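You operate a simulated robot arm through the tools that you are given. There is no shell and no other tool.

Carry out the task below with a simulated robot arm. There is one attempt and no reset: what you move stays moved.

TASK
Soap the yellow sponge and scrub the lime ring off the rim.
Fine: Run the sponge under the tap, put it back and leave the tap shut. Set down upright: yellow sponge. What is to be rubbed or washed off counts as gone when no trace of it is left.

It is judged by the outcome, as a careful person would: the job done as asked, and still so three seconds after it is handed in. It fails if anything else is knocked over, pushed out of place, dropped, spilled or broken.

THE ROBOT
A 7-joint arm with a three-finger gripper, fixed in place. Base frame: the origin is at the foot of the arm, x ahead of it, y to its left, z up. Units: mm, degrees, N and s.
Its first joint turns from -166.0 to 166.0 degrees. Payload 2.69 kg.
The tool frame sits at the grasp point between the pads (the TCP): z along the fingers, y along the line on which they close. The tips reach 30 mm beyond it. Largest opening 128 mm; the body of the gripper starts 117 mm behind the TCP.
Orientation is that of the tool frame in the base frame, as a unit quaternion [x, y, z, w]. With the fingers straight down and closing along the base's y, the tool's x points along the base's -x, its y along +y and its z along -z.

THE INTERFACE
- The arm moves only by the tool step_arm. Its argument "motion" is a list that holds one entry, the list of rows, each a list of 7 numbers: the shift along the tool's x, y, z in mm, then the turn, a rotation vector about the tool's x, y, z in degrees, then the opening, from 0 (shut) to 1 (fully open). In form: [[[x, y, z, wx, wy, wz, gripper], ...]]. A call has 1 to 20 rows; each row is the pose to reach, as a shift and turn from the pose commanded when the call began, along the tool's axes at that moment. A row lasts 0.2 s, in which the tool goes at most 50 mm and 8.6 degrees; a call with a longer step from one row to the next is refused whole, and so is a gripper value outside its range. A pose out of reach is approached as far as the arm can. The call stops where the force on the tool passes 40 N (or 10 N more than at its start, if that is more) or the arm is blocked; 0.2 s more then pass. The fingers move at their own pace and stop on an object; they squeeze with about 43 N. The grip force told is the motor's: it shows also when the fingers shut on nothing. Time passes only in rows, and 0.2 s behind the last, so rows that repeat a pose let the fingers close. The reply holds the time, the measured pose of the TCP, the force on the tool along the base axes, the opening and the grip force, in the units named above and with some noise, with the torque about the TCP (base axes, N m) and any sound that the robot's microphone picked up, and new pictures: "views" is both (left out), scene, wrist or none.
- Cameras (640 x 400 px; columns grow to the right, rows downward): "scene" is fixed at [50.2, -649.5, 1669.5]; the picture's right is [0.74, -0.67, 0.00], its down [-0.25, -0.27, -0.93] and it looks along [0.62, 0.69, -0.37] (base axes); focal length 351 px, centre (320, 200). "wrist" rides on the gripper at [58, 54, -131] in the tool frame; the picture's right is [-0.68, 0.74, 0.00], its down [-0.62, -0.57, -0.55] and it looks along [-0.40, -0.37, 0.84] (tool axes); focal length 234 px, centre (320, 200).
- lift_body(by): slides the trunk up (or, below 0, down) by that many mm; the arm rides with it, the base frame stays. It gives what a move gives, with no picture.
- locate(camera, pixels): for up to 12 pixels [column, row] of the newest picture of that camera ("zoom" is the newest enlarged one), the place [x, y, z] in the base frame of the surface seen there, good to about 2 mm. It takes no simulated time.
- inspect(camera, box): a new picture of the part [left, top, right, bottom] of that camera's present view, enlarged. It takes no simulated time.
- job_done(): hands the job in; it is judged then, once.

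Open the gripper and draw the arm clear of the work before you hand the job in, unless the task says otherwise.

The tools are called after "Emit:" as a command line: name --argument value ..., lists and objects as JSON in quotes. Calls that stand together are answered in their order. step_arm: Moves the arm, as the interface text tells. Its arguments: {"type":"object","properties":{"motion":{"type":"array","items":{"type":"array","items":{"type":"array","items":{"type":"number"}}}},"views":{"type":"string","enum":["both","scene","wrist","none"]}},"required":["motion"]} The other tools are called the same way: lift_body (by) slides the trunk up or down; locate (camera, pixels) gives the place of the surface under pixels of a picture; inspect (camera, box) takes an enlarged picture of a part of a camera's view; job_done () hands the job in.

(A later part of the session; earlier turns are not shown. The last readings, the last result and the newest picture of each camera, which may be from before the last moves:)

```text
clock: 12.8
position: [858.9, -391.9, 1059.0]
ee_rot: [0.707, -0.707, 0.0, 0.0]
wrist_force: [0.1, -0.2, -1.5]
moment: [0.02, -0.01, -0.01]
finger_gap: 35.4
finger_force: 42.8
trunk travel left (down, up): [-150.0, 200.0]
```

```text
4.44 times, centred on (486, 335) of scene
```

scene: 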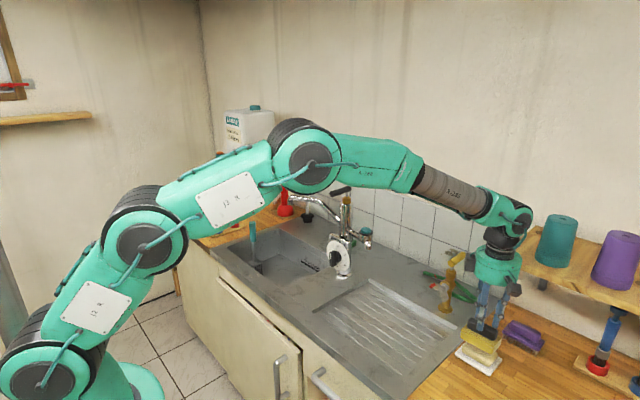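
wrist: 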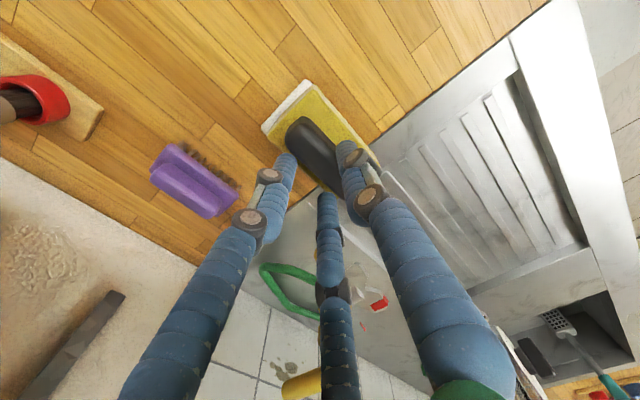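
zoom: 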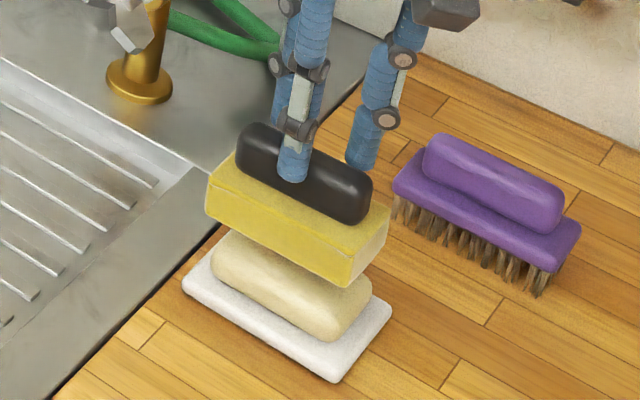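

The handle top reads 1034 against a TCP of 1059, so the sponge has slipped about 19 mm down in the fingers and tilted a little. I lower it at once onto the soap (shifting 11 mm to sit centred on it), so that I can regrip while it is supported.

Emit:
step_arm --motion '[[[0, -8, 22, 0, 0, 0, 0], [0, -11, 33, 0, 0, 0, 0], [0, -11, 37, 0, 0, 0, 0]]]' --views "both"

Emit:
inspect --camera "scene" --box '[450, 290, 522, 380]'

Emit:
inspect --camera "wrist" --box '[240, 60, 400, 220]'

```text
clock: 13.6
position: [869.5, -390.6, 1020.9]
ee_rot: [-0.707, 0.707, 0.0, 0.0]
wrist_force: [0.1, -0.4, -1.7]
moment: [0.0, 0.01, 0.0]
finger_gap: 35.2
finger_force: 43.2
trunk travel left (down, up): [-150.0, 200.0]
```

scene: 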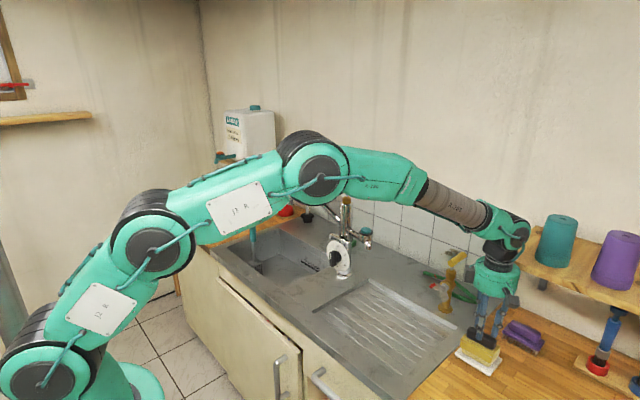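
wrist: 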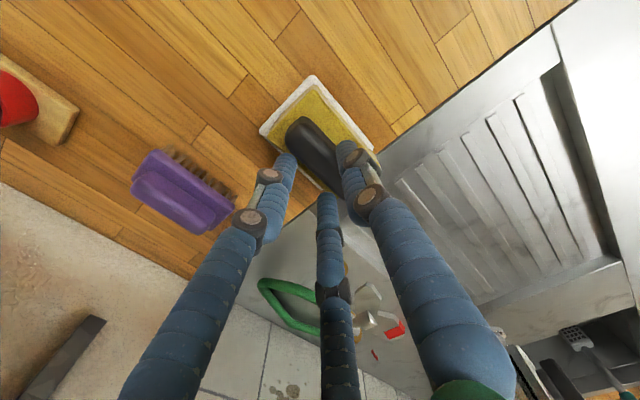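

```text
4.44 times, centred on (486, 335) of scene
```

zoom: 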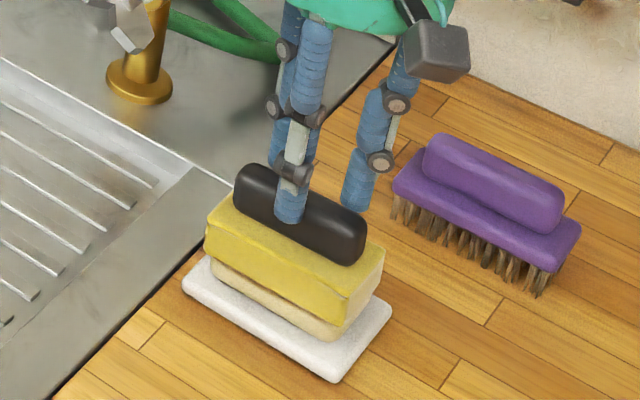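

```text
2.50 times, centred on (320, 140) of wrist
```

zoom: 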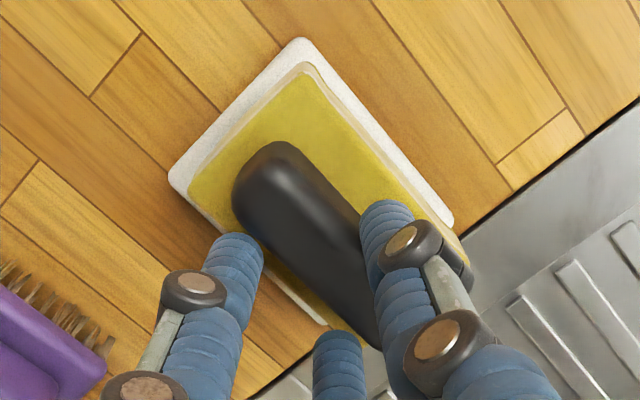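

The sponge still hangs (force -1.7 N) just above the soap. I measure the handle, yellow block and soap heights again to see whether it is creeping.

Emit:
locate --camera "wrist" --pixels '[[300, 125], [315, 140], [330, 158], [312, 100], [278, 125], [313, 88], [350, 120], [290, 160], [345, 148], [327, 200], [268, 132], [330, 110]]'

Emit:
locate --camera "zoom" --pixels '[[280, 160], [320, 220], [300, 90], [210, 200]]'

Emit:
locate --camera "scene" --pixels '[[485, 357], [487, 352], [463, 344], [463, 338], [475, 350], [477, 357], [468, 352], [484, 363], [497, 349], [499, 346], [471, 329], [488, 339]]'

```text
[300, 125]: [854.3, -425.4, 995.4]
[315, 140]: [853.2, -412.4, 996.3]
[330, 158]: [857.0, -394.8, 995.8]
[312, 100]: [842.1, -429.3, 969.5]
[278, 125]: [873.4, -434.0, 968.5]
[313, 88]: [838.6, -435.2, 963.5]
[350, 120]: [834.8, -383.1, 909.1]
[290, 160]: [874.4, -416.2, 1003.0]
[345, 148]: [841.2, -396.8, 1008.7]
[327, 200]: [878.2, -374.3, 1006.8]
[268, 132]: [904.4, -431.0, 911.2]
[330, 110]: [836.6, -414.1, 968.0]
```

```text
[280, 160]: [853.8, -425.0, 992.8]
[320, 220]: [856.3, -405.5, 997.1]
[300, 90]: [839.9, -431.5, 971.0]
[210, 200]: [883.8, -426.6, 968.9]
```

```text
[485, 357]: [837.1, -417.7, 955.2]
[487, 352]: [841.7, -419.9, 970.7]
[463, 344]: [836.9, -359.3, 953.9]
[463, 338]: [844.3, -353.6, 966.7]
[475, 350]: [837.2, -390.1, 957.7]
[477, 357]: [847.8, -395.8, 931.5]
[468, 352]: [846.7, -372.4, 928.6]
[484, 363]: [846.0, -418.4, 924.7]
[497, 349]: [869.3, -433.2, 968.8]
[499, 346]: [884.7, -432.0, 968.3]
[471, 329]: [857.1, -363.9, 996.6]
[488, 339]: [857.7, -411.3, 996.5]
```

The sponge hasn't crept further (handle top 24.5 mm below the TCP, level again) and its bottom is only 2–3 mm above the soap. I lower gently until it rests.

Emit:
step_arm --motion '[[[0, 0, 2, 0, 0, 0, 0], [0, 0, 4, 0, 0, 0, 0], [0, 0, 5, 0, 0, 0, 0]]]' --views "both"

Emit:
locate --camera "wrist" --pixels '[[300, 125], [315, 140], [330, 158], [312, 100], [278, 125], [330, 110]]'

Emit:
inspect --camera "scene" --box '[450, 290, 522, 380]'

```text
clock: 14.4
position: [868.6, -391.4, 1017.8]
ee_rot: [0.707, -0.707, 0.002, -0.001]
wrist_force: [-2.3, -0.9, 16.0]
moment: [0.61, 0.04, 0.12]
finger_gap: 35.0
finger_force: 43.1
trunk travel left (down, up): [-150.0, 200.0]
```

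scene: 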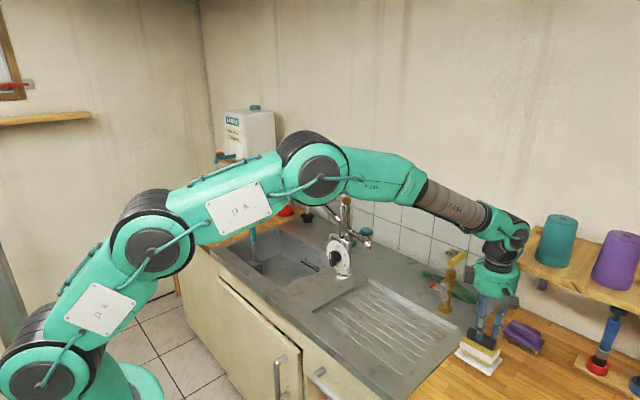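
wrist: 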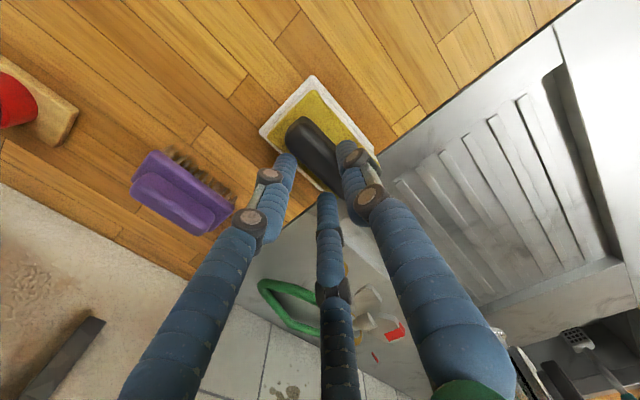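

```text
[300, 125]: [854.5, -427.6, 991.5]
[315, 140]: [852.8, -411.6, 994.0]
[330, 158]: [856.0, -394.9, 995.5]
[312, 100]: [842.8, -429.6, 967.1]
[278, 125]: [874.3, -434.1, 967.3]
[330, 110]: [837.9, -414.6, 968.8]
```

```text
4.44 times, centred on (486, 335) of scene
```

zoom: 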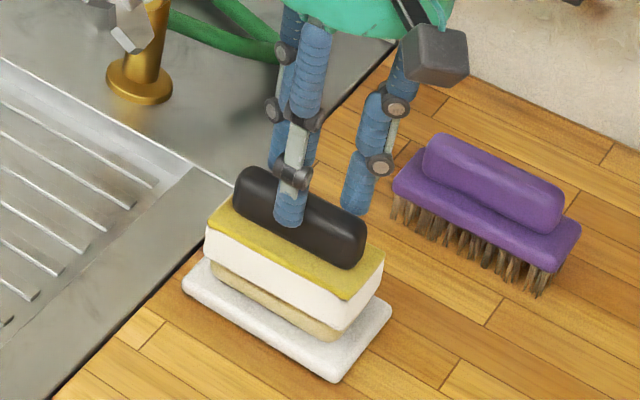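

The sponge's sides have turned white with suds, so it is soaped; the press reads 16 N and the grip did not slide. I ease off 3 mm and check how deep the fingers hold the handle.

Emit:
step_arm --motion '[[[0, 0, -2, 0, 0, 0, 0], [0, 0, -3, 0, 0, 0, 0]]]' --views "both"

Emit:
locate --camera "scene" --pixels '[[479, 338], [479, 340], [479, 341], [479, 330], [472, 330], [472, 336], [472, 340], [485, 340], [485, 345], [485, 348], [494, 335], [493, 337]]'

Emit:
inspect --camera "scene" --box '[456, 315, 512, 350]'

```text
clock: 15.0
position: [868.7, -391.1, 1019.3]
ee_rot: [-0.707, 0.707, 0.0, 0.0]
wrist_force: [2.4, -0.5, 7.0]
moment: [0.32, -0.23, -0.07]
finger_gap: 35.3
finger_force: 42.9
trunk travel left (down, up): [-150.0, 200.0]
```

scene: 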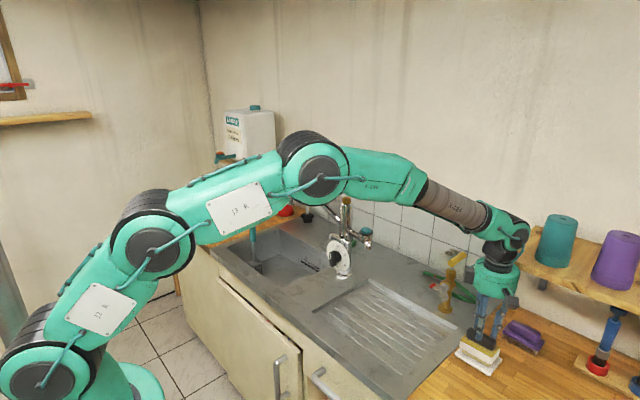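
wrist: 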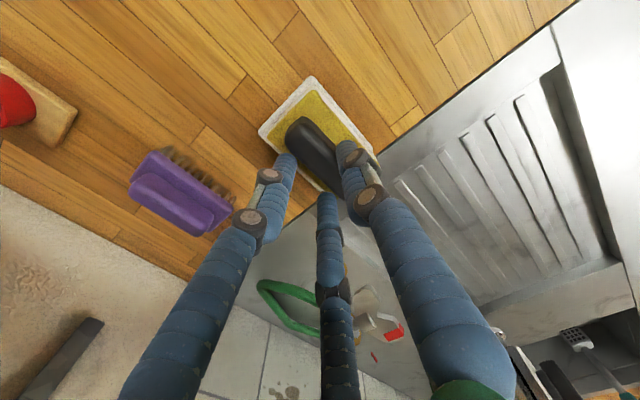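

```text
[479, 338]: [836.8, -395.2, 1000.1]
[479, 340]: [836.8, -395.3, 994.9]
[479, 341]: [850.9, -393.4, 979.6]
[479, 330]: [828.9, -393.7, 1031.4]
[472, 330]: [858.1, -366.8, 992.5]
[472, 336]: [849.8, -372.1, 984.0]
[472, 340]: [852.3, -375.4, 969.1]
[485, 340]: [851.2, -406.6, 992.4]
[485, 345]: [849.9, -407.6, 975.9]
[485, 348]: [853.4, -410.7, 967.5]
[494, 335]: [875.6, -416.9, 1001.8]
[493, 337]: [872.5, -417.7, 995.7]
```

```text
11.43 times, centred on (484, 332) of scene
```

zoom: 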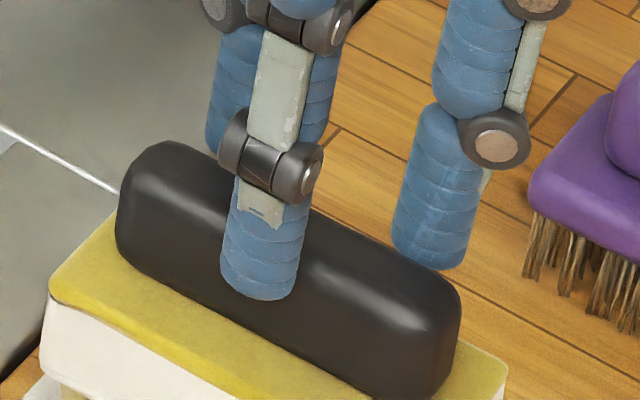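

The fingertips hold only the top ~3–5 mm of the handle, which is too shallow. With the sponge resting on the soap I open slightly, go down 16 mm and look before closing again.

Emit:
step_arm --motion '[[[0, 0, -1, 0, 0, 0, 0], [0, 0, -1, 0, 0, 0, 0.35], [0, 0, -1, 0, 0, 0, 0.42], [0, 0, -1, 0, 0, 0, 0.45], [0, 0, 4, 0, 0, 0, 0.45], [0, 0, 10, 0, 0, 0, 0.45], [0, 0, 15, 0, 0, 0, 0.45], [0, 0, 15, 0, 0, 0, 0.45]]]' --views "both"

Emit:
inspect --camera "scene" --box '[450, 300, 522, 380]'

Emit:
inspect --camera "wrist" --box '[240, 60, 400, 220]'

```text
clock: 16.8
position: [868.3, -392.2, 1003.2]
ee_rot: [-0.707, 0.707, 0.001, 0.0]
wrist_force: [0.6, -0.4, -0.7]
moment: [-0.02, -0.03, -0.01]
finger_gap: 57.4
finger_force: 0.1
trunk travel left (down, up): [-150.0, 200.0]
```

scene: 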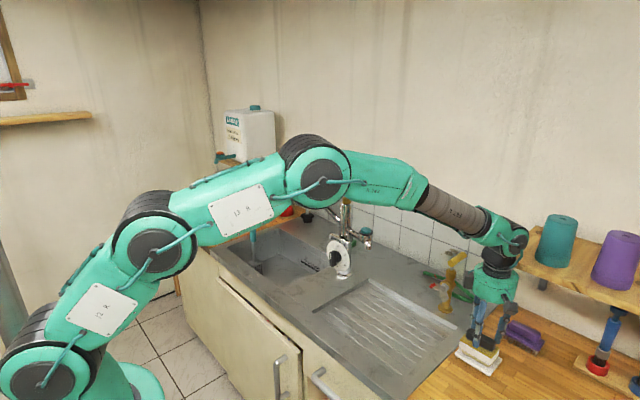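
wrist: 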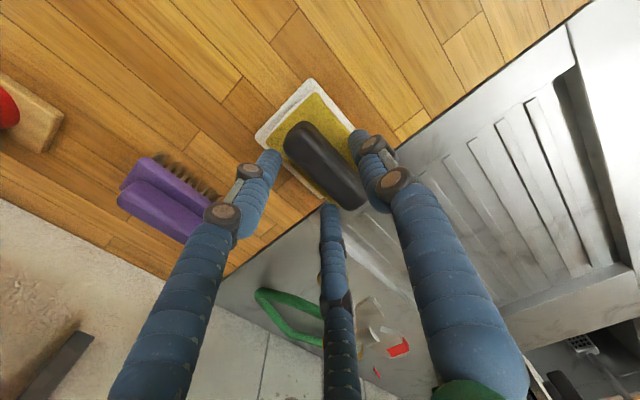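

```text
5.00 times, centred on (486, 340) of scene
```

zoom: 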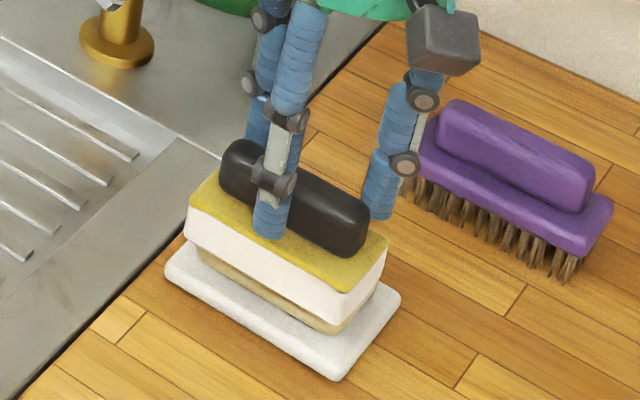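

```text
2.50 times, centred on (320, 140) of wrist
```

zoom: 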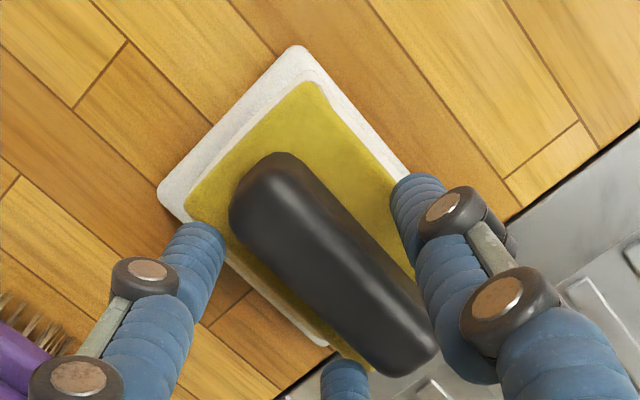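

The sponge stays put on the soap and the fingers are clear of the handle. I check the handle position and finger tip heights before closing.

Emit:
locate --camera "wrist" --pixels '[[303, 130], [322, 155], [345, 190], [315, 95], [280, 130], [340, 125], [300, 150], [335, 145], [275, 155], [360, 135], [330, 208], [345, 200]]'

Emit:
locate --camera "scene" --pixels '[[472, 330], [472, 336], [488, 340], [488, 346], [476, 345], [476, 347], [498, 342], [466, 338], [486, 355], [470, 350]]'

```text
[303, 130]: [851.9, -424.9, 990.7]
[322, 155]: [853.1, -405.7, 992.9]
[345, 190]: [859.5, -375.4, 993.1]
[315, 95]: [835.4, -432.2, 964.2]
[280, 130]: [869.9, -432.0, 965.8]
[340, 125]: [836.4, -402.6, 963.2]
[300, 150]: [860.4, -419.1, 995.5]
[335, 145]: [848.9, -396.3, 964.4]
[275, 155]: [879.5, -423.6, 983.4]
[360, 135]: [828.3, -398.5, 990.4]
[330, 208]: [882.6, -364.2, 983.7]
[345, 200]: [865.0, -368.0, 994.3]
```

```text
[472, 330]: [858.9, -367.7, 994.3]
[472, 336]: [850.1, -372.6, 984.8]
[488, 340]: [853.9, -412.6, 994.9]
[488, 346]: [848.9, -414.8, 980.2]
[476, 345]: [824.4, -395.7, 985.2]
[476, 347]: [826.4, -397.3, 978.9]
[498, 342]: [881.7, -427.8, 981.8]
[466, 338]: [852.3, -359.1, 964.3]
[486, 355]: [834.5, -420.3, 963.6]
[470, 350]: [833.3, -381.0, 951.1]
```

Handle centre x≈861, top 993; yellow top 964. I go down 4 mm more and close gently, giving the fingers time to settle.

Emit:
step_arm --motion '[[[0, 0, 4, 0, 0, 0, 0.45], [0, 0, 4, 0, 0, 0, 0.36], [0, 0, 4, 0, 0, 0, 0.3], [0, 0, 4, 0, 0, 0, 0.25], [0, 0, 4, 0, 0, 0, 0.15], [0, 0, 4, 0, 0, 0, 0], [0, 0, 4, 0, 0, 0, 0], [0, 0, 4, 0, 0, 0, 0]]]' --views "both"

Emit:
inspect --camera "scene" --box '[450, 300, 522, 380]'

Emit:
inspect --camera "wrist" --box '[240, 60, 400, 220]'

```text
clock: 18.6
position: [868.0, -391.4, 999.7]
ee_rot: [0.708, -0.707, 0.001, 0.0]
wrist_force: [-0.2, -0.2, -0.5]
moment: [0.02, 0.02, -0.01]
finger_gap: 35.0
finger_force: 43.0
trunk travel left (down, up): [-150.0, 200.0]
```

scene: 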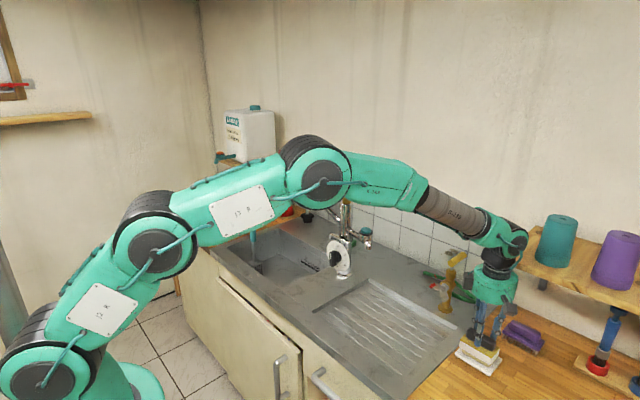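
wrist: 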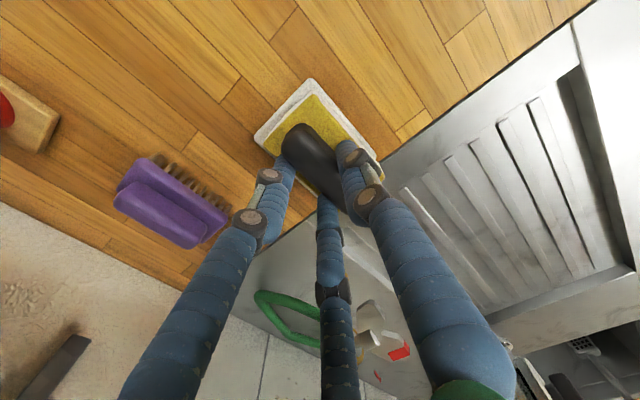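

```text
5.00 times, centred on (486, 340) of scene
```

zoom: 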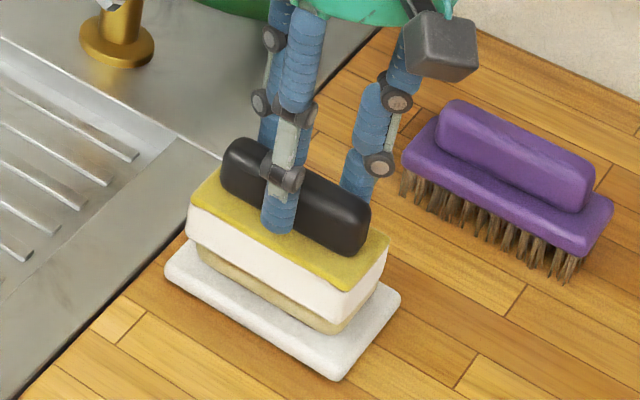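

```text
2.50 times, centred on (320, 140) of wrist
```

zoom: 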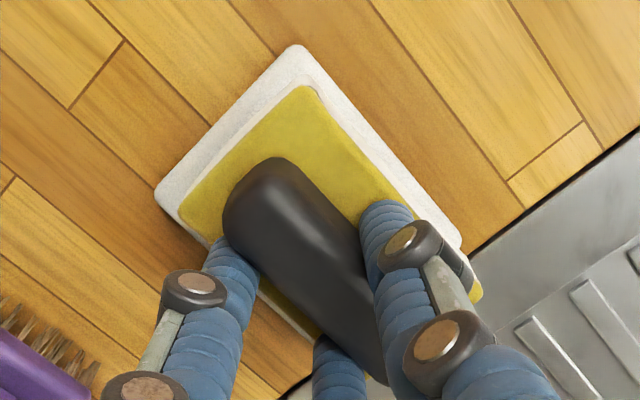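

The grip is now deep (handle top 993 at TCP 1000). I lift slowly 40 mm and check for slip.

Emit:
step_arm --motion '[[[0, 0, -3, 0, 0, 0, 0], [0, 0, -8, 0, 0, 0, 0], [0, 0, -14, 0, 0, 0, 0], [0, 0, -20, 0, 0, 0, 0], [0, 0, -28, 0, 0, 0, 0], [0, 0, -36, 0, 0, 0, 0], [0, 0, -40, 0, 0, 0, 0]]]' --views "both"

Emit:
inspect --camera "scene" --box '[450, 290, 522, 380]'

Emit:
locate --camera "wrist" --pixels '[[303, 130], [315, 145], [330, 160], [315, 95], [280, 130], [340, 125]]'

```text
clock: 20.2
position: [869.4, -390.4, 1039.9]
ee_rot: [0.707, -0.707, 0.0, -0.001]
wrist_force: [-0.5, 0.5, -1.1]
moment: [-0.02, 0.03, -0.03]
finger_gap: 34.8
finger_force: 43.3
trunk travel left (down, up): [-150.0, 200.0]
```

scene: 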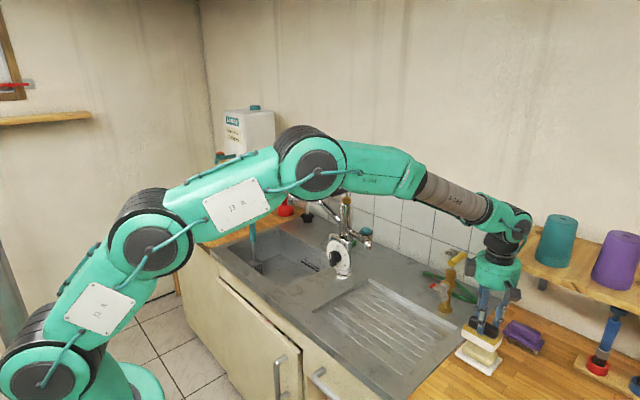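
wrist: 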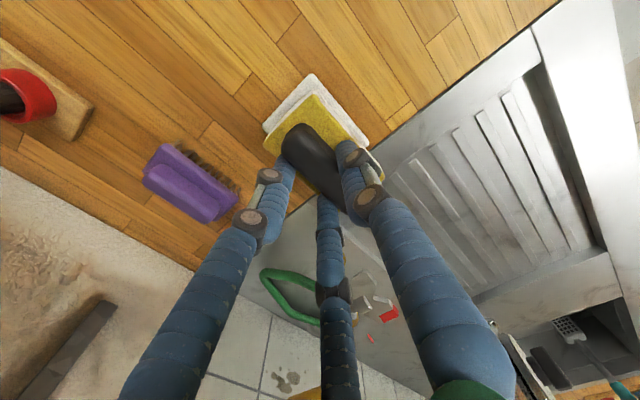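

```text
4.44 times, centred on (486, 335) of scene
```

zoom: 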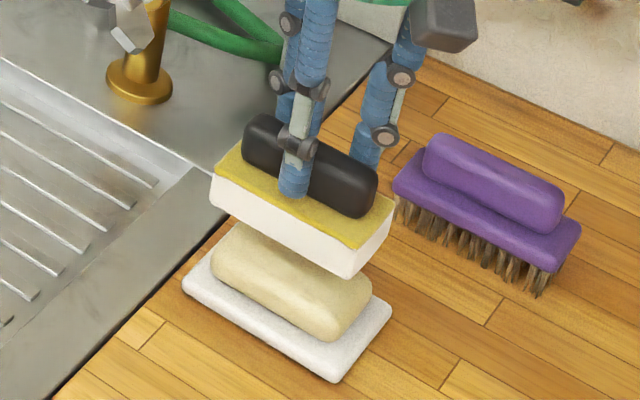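

```text
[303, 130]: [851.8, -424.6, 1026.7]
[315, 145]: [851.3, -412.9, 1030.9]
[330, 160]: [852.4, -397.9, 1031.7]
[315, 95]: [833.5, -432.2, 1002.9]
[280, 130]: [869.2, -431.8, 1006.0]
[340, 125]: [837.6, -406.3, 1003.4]
```

No real slip this time (offset 8 mm) and the soap stays in place on its dish. Before moving to the rim I locate the teal-handled brush standing in the basin near the ring, scene (252,235).

Emit:
locate --camera "scene" --pixels '[[252, 223], [252, 232], [253, 240], [255, 262], [258, 267], [264, 270], [249, 265], [230, 245], [238, 256], [262, 285], [280, 292], [320, 248]]'

Emit:
inspect --camera "scene" --box '[205, 210, 325, 300]'

```text
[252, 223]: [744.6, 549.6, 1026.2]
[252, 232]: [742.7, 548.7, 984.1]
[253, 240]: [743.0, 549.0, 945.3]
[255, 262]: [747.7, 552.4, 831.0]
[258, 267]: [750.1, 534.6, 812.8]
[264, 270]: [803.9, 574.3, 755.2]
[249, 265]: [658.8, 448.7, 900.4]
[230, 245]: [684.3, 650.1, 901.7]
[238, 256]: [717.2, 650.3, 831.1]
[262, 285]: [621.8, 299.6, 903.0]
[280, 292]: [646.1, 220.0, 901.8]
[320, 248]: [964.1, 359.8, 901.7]
```

```text
4.44 times, centred on (265, 255) of scene
```

zoom: 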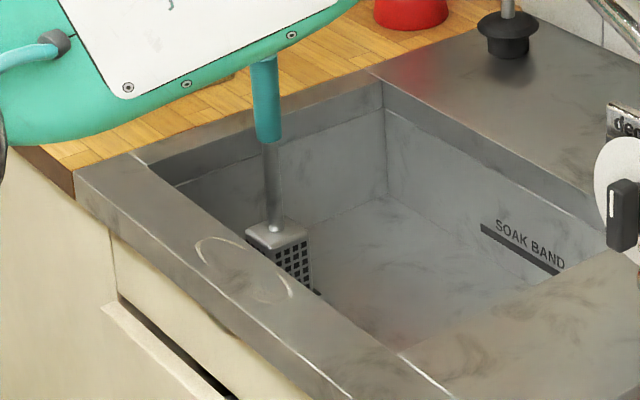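

The brush stands at (745,550) up to z≈1030, clear of the scrub zone. I first draw back gently from the soap to (620,-250,1090), away from the tap fittings.

Emit:
step_arm --motion '[[[-4, 8, -8, 0, 0, 0, 0], [-12, 22, -16, 0, 0, 0, 0], [-23, 41, -24, 0, 0, 0, 0], [-35, 62, -32, 0, 0, 0, 0], [-47, 83, -40, 0, 0, 0, 0], [-59, 105, -46, 0, 0, 0, 0], [-71, 126, -50, 0, 0, 0, 0], [-83, 148, -50, 0, 0, 0, 0], [-95, 169, -50, 0, 0, 0, 0], [-107, 190, -50, 0, 0, 0, 0], [-118, 211, -50, 0, 0, 0, 0], [-128, 229, -50, 0, 0, 0, 0], [-136, 242, -50, 0, 0, 0, 0], [-140, 249, -50, 0, 0, 0, 0]]]' --views "both"

Emit:
locate --camera "wrist" --pixels '[[303, 130], [315, 145], [330, 160], [315, 95], [280, 130], [340, 125]]'

Emit:
inspect --camera "scene" --box '[340, 250, 440, 380]'

```text
clock: 23.2
position: [620.5, -250.8, 1091.2]
ee_rot: [0.708, -0.707, 0.0, 0.0]
wrist_force: [-0.1, 0.1, -0.6]
moment: [-0.01, 0.0, 0.0]
finger_gap: 34.9
finger_force: 43.3
trunk travel left (down, up): [-150.0, 200.0]
```

scene: 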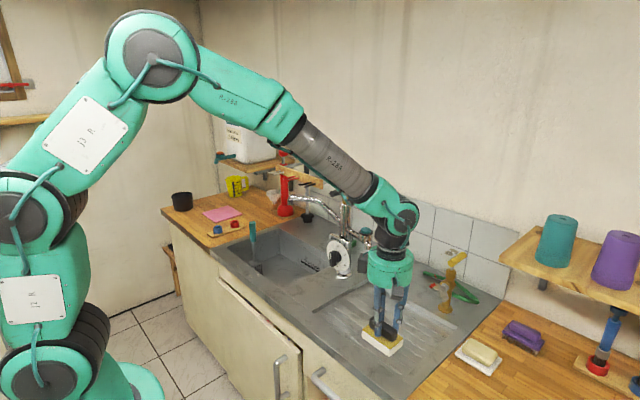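
wrist: 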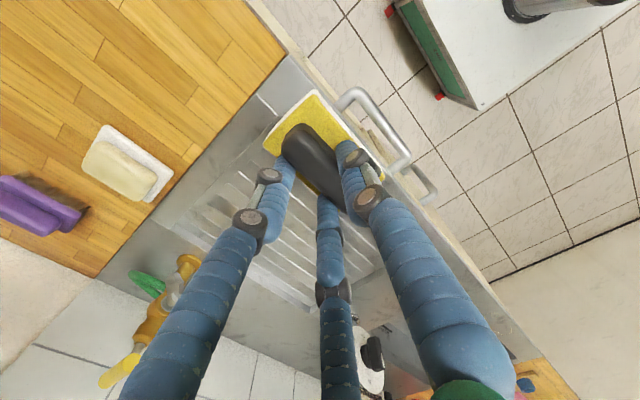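

```text
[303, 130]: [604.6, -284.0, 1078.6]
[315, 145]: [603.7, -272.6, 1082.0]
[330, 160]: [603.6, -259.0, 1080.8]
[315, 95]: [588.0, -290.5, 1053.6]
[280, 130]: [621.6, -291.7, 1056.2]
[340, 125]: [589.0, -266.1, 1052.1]
```

```text
3.08 times, centred on (390, 315) of scene
```

zoom: 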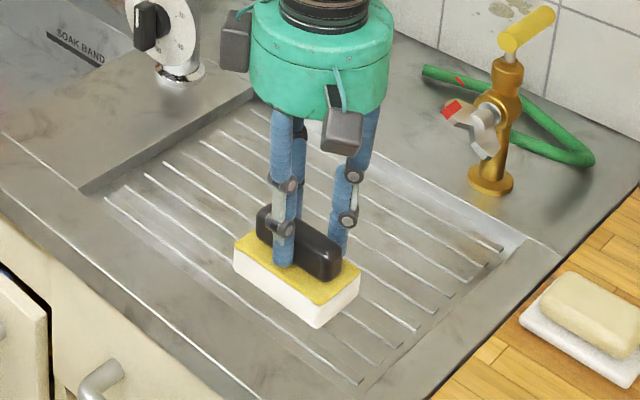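

The handle has crept only to about 9.5 mm below the TCP. I now carry the sponge in front of the fittings along y toward the ring on the rim.

Emit:
step_arm --motion '[[[-10, 0, 0, 0, 0, 0, 0], [-30, 0, 0, 0, 0, 0, 0], [-62, 0, 0, 0, 0, 0, 0], [-98, 0, 0, 0, 0, 0, 0], [-134, 0, 2, 0, 0, 0, 0], [-170, 0, 6, 0, 0, 0, 0], [-206, 0, 10, 0, 0, 0, 0], [-242, 0, 14, 0, 0, 0, 0], [-278, 0, 18, 0, 0, 0, 0], [-314, -2, 22, 0, 0, 0, 0], [-350, -4, 26, 0, 0, 0, 0], [-386, -6, 30, 0, 0, 0, 0], [-422, -9, 34, 0, 0, 0, 0], [-458, -12, 38, 0, 0, 0, 0], [-494, -14, 42, 0, 0, 0, 0], [-530, -15, 48, 0, 0, 0, 0], [-566, -16, 56, 0, 0, 0, 0], [-600, -17, 66, 0, 0, 0, 0], [-630, -18, 76, 0, 0, 0, 0], [-646, -18, 84, 0, 0, 0, 0]]]' --views "both"

Emit:
locate --camera "wrist" --pixels '[[303, 130], [315, 145], [330, 160], [315, 95], [280, 130], [340, 125]]'

Emit:
inspect --camera "scene" --box '[190, 190, 310, 310]'

```text
clock: 27.4
position: [640.9, 395.3, 1006.1]
ee_rot: [-0.707, 0.707, 0.0, 0.0]
wrist_force: [0.1, 0.2, 0.0]
moment: [-0.01, 0.01, -0.03]
finger_gap: 35.0
finger_force: 43.1
trunk travel left (down, up): [-150.0, 200.0]
```

scene: 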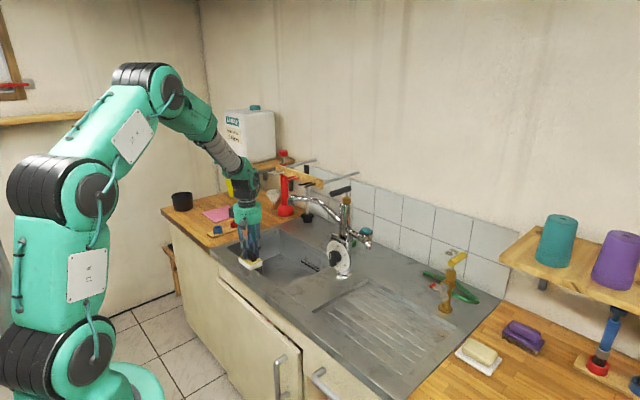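
wrist: 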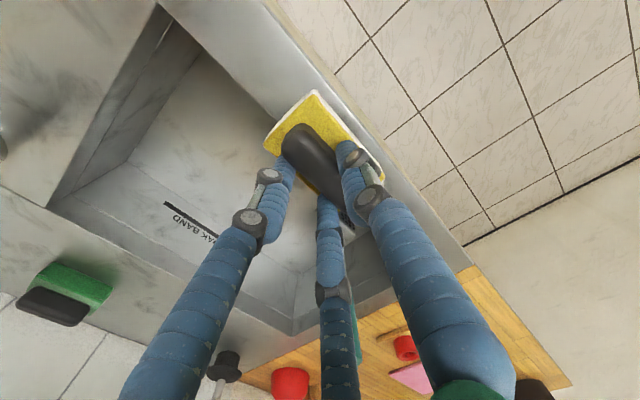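

```text
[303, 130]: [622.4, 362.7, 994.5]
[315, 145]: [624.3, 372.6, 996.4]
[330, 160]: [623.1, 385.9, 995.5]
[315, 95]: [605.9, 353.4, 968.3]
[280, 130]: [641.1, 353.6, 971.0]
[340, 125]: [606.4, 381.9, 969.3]
```

```text
3.33 times, centred on (250, 250) of scene
```

zoom: 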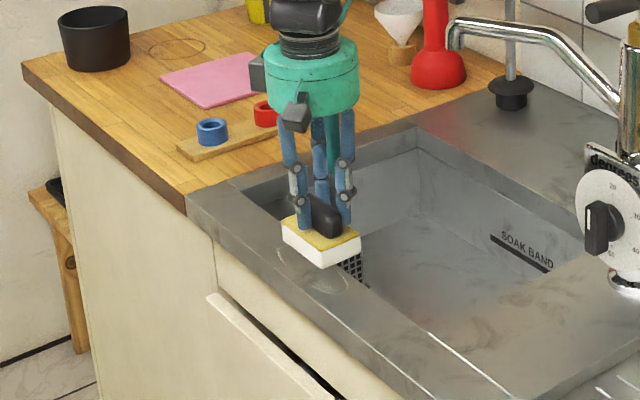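

The sponge (x 605–657) is aligned over the rim above the ring, with the handle offset steady at 10 mm. I lower it onto the rim gently.

Emit:
step_arm --motion '[[[0, 0, 12, 0, 0, 0, 0], [0, 0, 24, 0, 0, 0, 0], [0, 0, 32, 0, 0, 0, 0], [0, 0, 36, 0, 0, 0, 0], [0, 0, 38, 0, 0, 0, 0], [0, 0, 39, 0, 0, 0, 0]]]' --views "both"

Emit:
inspect --camera "scene" --box '[205, 230, 301, 290]'

```text
clock: 28.8
position: [638.3, 396.3, 967.1]
ee_rot: [-0.707, 0.707, 0.0, 0.001]
wrist_force: [0.1, 0.4, -0.5]
moment: [0.03, 0.01, 0.0]
finger_gap: 34.7
finger_force: 42.8
trunk travel left (down, up): [-150.0, 200.0]
```

scene: 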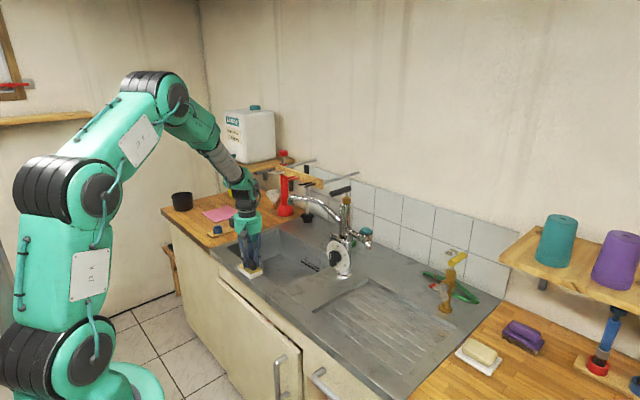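
wrist: 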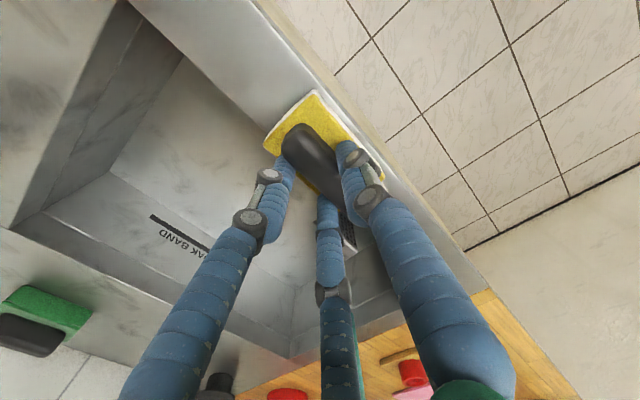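

```text
6.67 times, centred on (253, 260) of scene
```

zoom: 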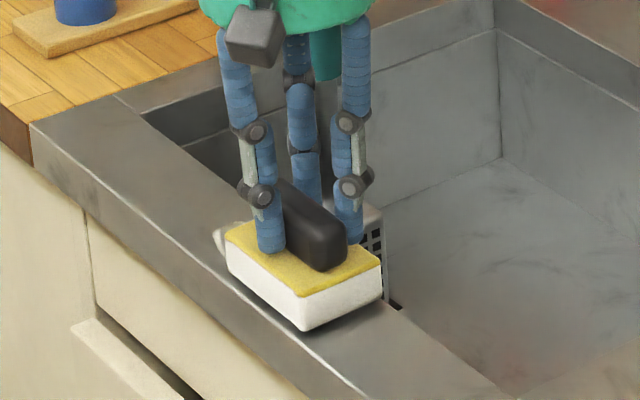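

The sponge is just above or barely touching the rim (no force yet). I lower a further 4 mm to press lightly.

Emit:
step_arm --motion '[[[0, 0, 1.5, 0, 0, 0, 0], [0, 0, 3, 0, 0, 0, 0], [0, 0, 4, 0, 0, 0, 0]]]' --views "none"

```text
clock: 29.6
position: [639.2, 395.8, 964.5]
ee_rot: [-0.707, 0.708, -0.001, 0.002]
wrist_force: [-5.0, -5.5, 18.8]
moment: [-0.51, 0.45, 0.04]
finger_gap: 34.7
finger_force: 43.2
trunk travel left (down, up): [-150.0, 200.0]
```

Contact made with 18.8 N. I ease by 1 mm and rub along the rim in y, forward to about y=458 and back.

Emit:
step_arm --motion '[[[0, 0, -1, 0, 0, 0, 0], [-8, 0, -1, 0, 0, 0, 0], [-20, 0, -1, 0, 0, 0, 0], [-34, 0, -1, 0, 0, 0, 0], [-48, 0, -1, 0, 0, 0, 0], [-60, 0, -1, 0, 0, 0, 0], [-64, 0, -1, 0, 0, 0, 0], [-64, 0, -1, 0, 0, 0, 0]]]' --views "both"

Emit:
inspect --camera "scene" --box '[205, 230, 301, 290]'

Emit:
inspect --camera "wrist" --box '[200, 40, 400, 200]'

```text
clock: 31.4
position: [638.9, 458.9, 964.1]
ee_rot: [-0.707, 0.707, 0.0, 0.0]
wrist_force: [0.8, -8.7, 17.7]
moment: [-0.23, 0.1, 0.05]
finger_gap: 34.8
finger_force: 42.9
trunk travel left (down, up): [-150.0, 200.0]
```

scene: 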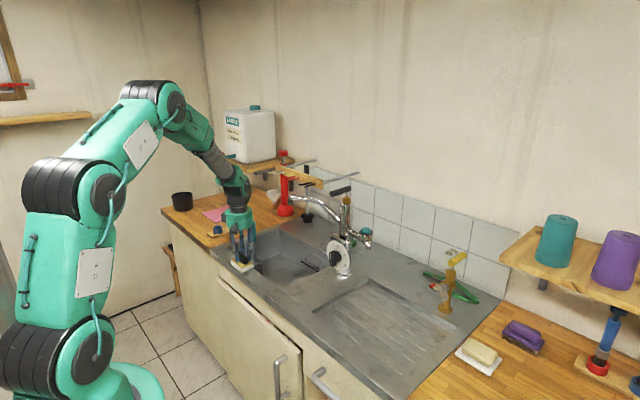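
wrist: 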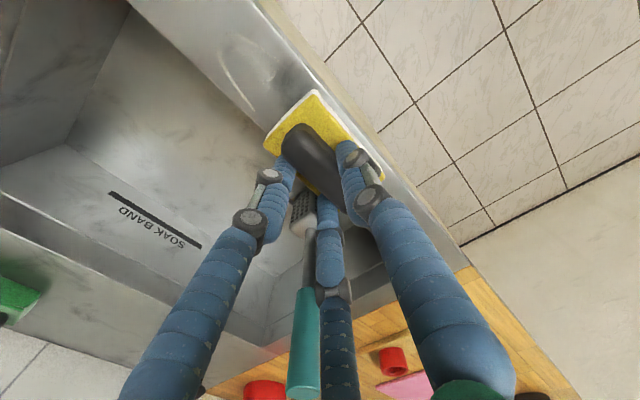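

```text
6.67 times, centred on (253, 260) of scene
```

zoom: 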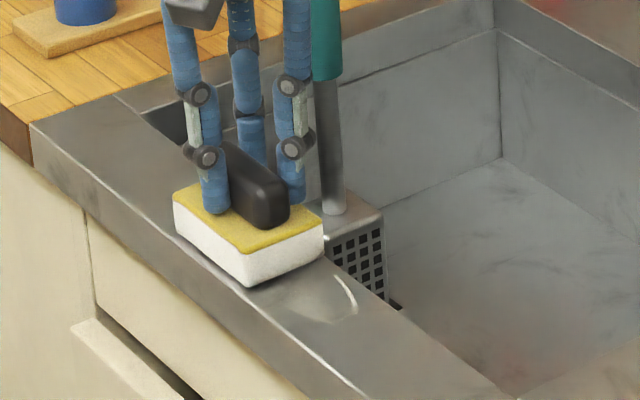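

```text
2.50 times, centred on (300, 120) of wrist
```

zoom: 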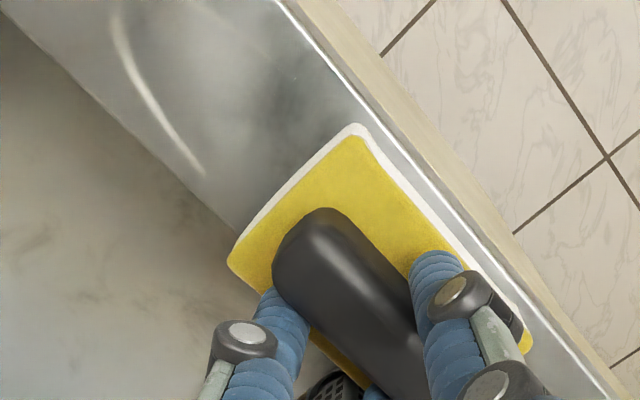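

About half the ring is covered and the near end (low y) still shows. I keep stroking back and forth between y≈388 and y≈460.

Emit:
step_arm --motion '[[[10, 0, 0, 0, 0, 0, 0], [26, 0, 0, 0, 0, 0, 0], [44, 0, 0, 0, 0, 0, 0], [62, 0, 0, 0, 0, 0, 0], [76, 0, 0, 0, 0, 0, 0], [80, 2, 0, 0, 0, 0, 0], [66, 3, 0, 0, 0, 0, 0], [48, 3, 0, 0, 0, 0, 0], [30, 3, 0, 0, 0, 0, 0], [12, 3, 0, 0, 0, 0, 0], [-3, 0, 0, 0, 0, 0, 0], [10, -3, 0, 0, 0, 0, 0], [28, -3, 0, 0, 0, 0, 0], [46, -3, 0, 0, 0, 0, 0], [64, -3, 0, 0, 0, 0, 0], [78, 0, 0, 0, 0, 0, 0], [64, 0, 0, 0, 0, 0, 0], [46, 0, 0, 0, 0, 0, 0], [28, 0, 0, 0, 0, 0, 0], [10, 0, 0, 0, 0, 0, 0]]]' --views "both"

Emit:
inspect --camera "scene" --box '[205, 230, 301, 290]'

Emit:
inspect --camera "wrist" --box '[200, 20, 400, 180]'

```text
clock: 35.6
position: [638.5, 450.0, 964.7]
ee_rot: [0.707, -0.707, 0.0, -0.001]
wrist_force: [-0.6, -3.1, 21.3]
moment: [-0.68, 0.3, 0.09]
finger_gap: 35.1
finger_force: 43.1
trunk travel left (down, up): [-150.0, 200.0]
```

scene: 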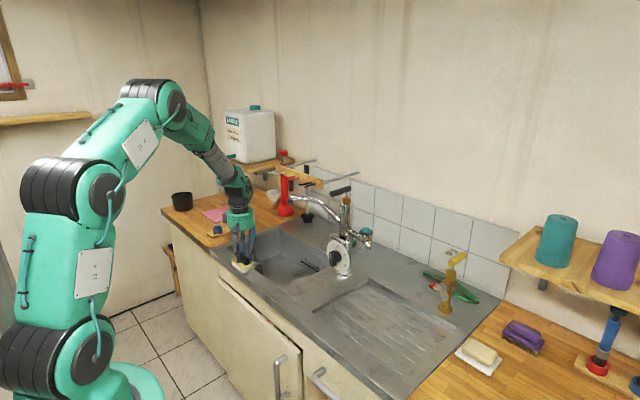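
wrist: 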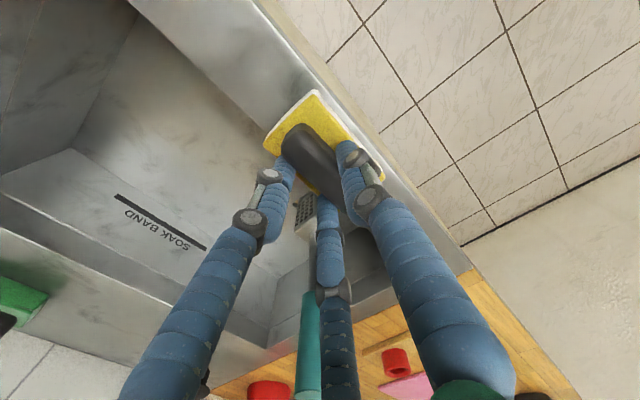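

```text
6.67 times, centred on (253, 260) of scene
```

zoom: 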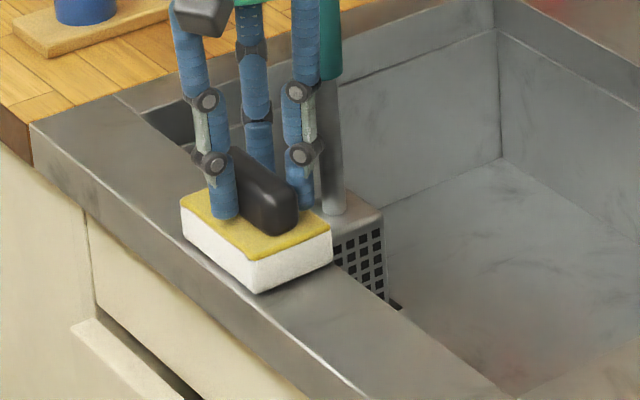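

```text
2.50 times, centred on (300, 100) of wrist
```

zoom: 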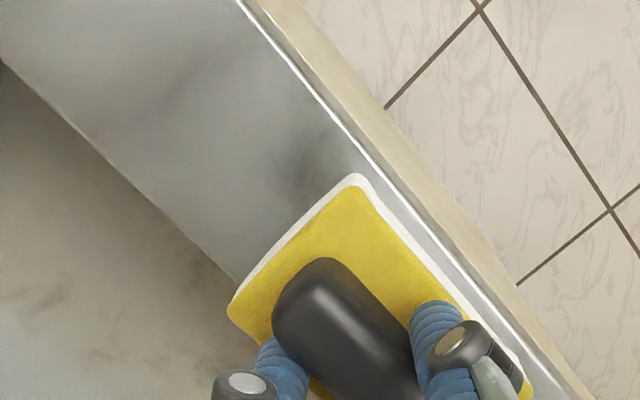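

The low-y end looks clean now. I do another set of strokes with slight x offsets, covering the far end well, then lift to check.

Emit:
step_arm --motion '[[[0, 0, -0.5, 0, 0, 0, 0], [-12, 0, -0.5, 0, 0, 0, 0], [-16, 3, -0.5, 0, 0, 0, 0], [-2, 3, -0.5, 0, 0, 0, 0], [14, 3, -0.5, 0, 0, 0, 0], [30, 3, -0.5, 0, 0, 0, 0], [48, 3, -0.5, 0, 0, 0, 0], [66, 0, -0.5, 0, 0, 0, 0], [70, -3, -0.5, 0, 0, 0, 0], [54, -3, -0.5, 0, 0, 0, 0], [36, -3, -0.5, 0, 0, 0, 0], [18, -3, -0.5, 0, 0, 0, 0], [0, -3, -0.5, 0, 0, 0, 0], [-14, -3, -0.5, 0, 0, 0, 0], [0, 0, -0.5, 0, 0, 0, 0], [18, 0, -0.5, 0, 0, 0, 0], [36, 0, -0.5, 0, 0, 0, 0], [54, 0, -0.5, 0, 0, 0, 0], [72, 0, -0.5, 0, 0, 0, 0], [84, 0, -0.5, 0, 0, 0, 0]]]' --views "none"

Emit:
step_arm --motion '[[[0, 0, -4, 0, 0, 0, 0], [0, 0, -12, 0, 0, 0, 0], [0, 0, -24, 0, 0, 0, 0], [20, 0, -36, 0, 0, 0, 0], [50, 0, -48, 0, 0, 0, 0], [80, 0, -56, 0, 0, 0, 0], [100, 0, -60, 0, 0, 0, 0]]]' --views "both"

Emit:
inspect --camera "scene" --box '[205, 230, 301, 290]'

Emit:
locate --camera "wrist" --pixels '[[303, 130], [315, 145], [330, 160], [315, 95], [280, 130], [340, 125]]'

```text
clock: 39.8
position: [638.6, 367.2, 964.7]
ee_rot: [-0.707, 0.707, 0.0, 0.0]
wrist_force: [0.0, -2.7, 3.0]
moment: [-0.03, 0.07, 0.05]
finger_gap: 35.0
finger_force: 43.3
trunk travel left (down, up): [-150.0, 200.0]
```

```text
clock: 41.4
position: [638.1, 265.5, 1024.9]
ee_rot: [-0.706, 0.708, -0.001, -0.001]
wrist_force: [0.0, -0.1, -0.4]
moment: [0.03, 0.0, 0.02]
finger_gap: 34.9
finger_force: 42.9
trunk travel left (down, up): [-150.0, 200.0]
```

scene: 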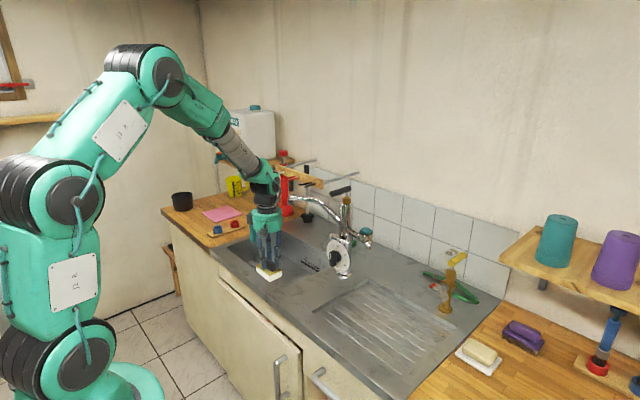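
wrist: 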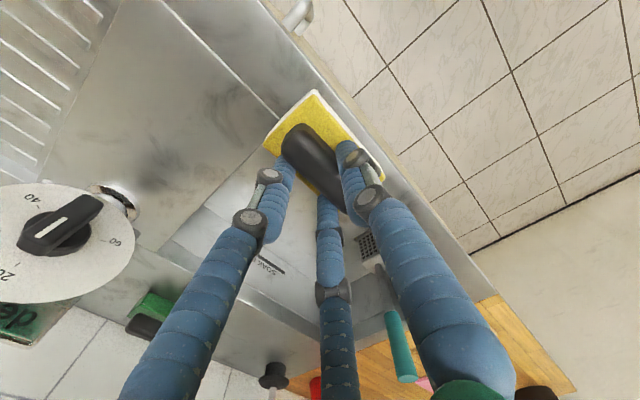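

```text
6.67 times, centred on (253, 260) of scene
```

zoom: 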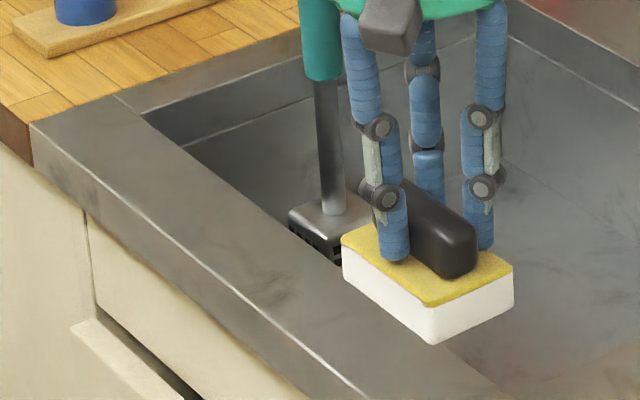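

```text
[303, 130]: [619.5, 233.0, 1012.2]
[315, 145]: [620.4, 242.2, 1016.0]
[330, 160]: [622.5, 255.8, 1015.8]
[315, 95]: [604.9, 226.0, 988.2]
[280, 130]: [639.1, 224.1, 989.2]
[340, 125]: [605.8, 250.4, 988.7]
```

The rim looks clean. I zoom further to look for any faint remaining trace before rinsing.

Emit:
inspect --camera "scene" --box '[222, 250, 270, 280]'

Emit:
inspect --camera "scene" --box '[232, 258, 264, 278]'

```text
13.33 times, centred on (246, 265) of scene
```

zoom: 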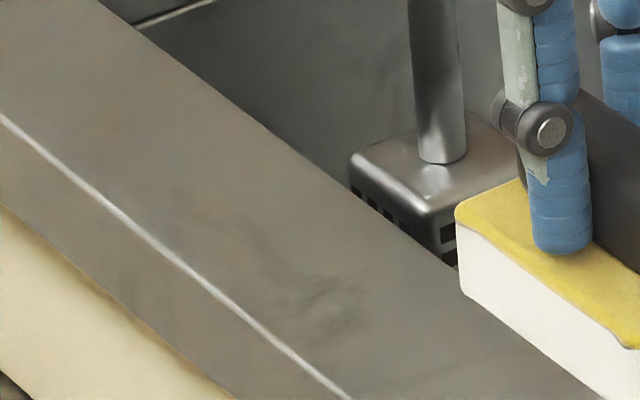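

```text
16.00 times, centred on (248, 268) of scene
```

zoom: 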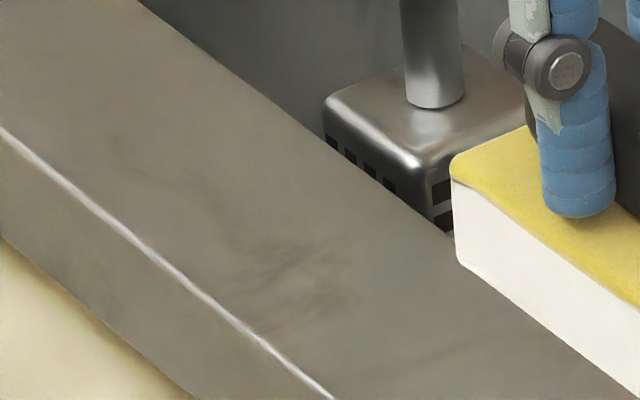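

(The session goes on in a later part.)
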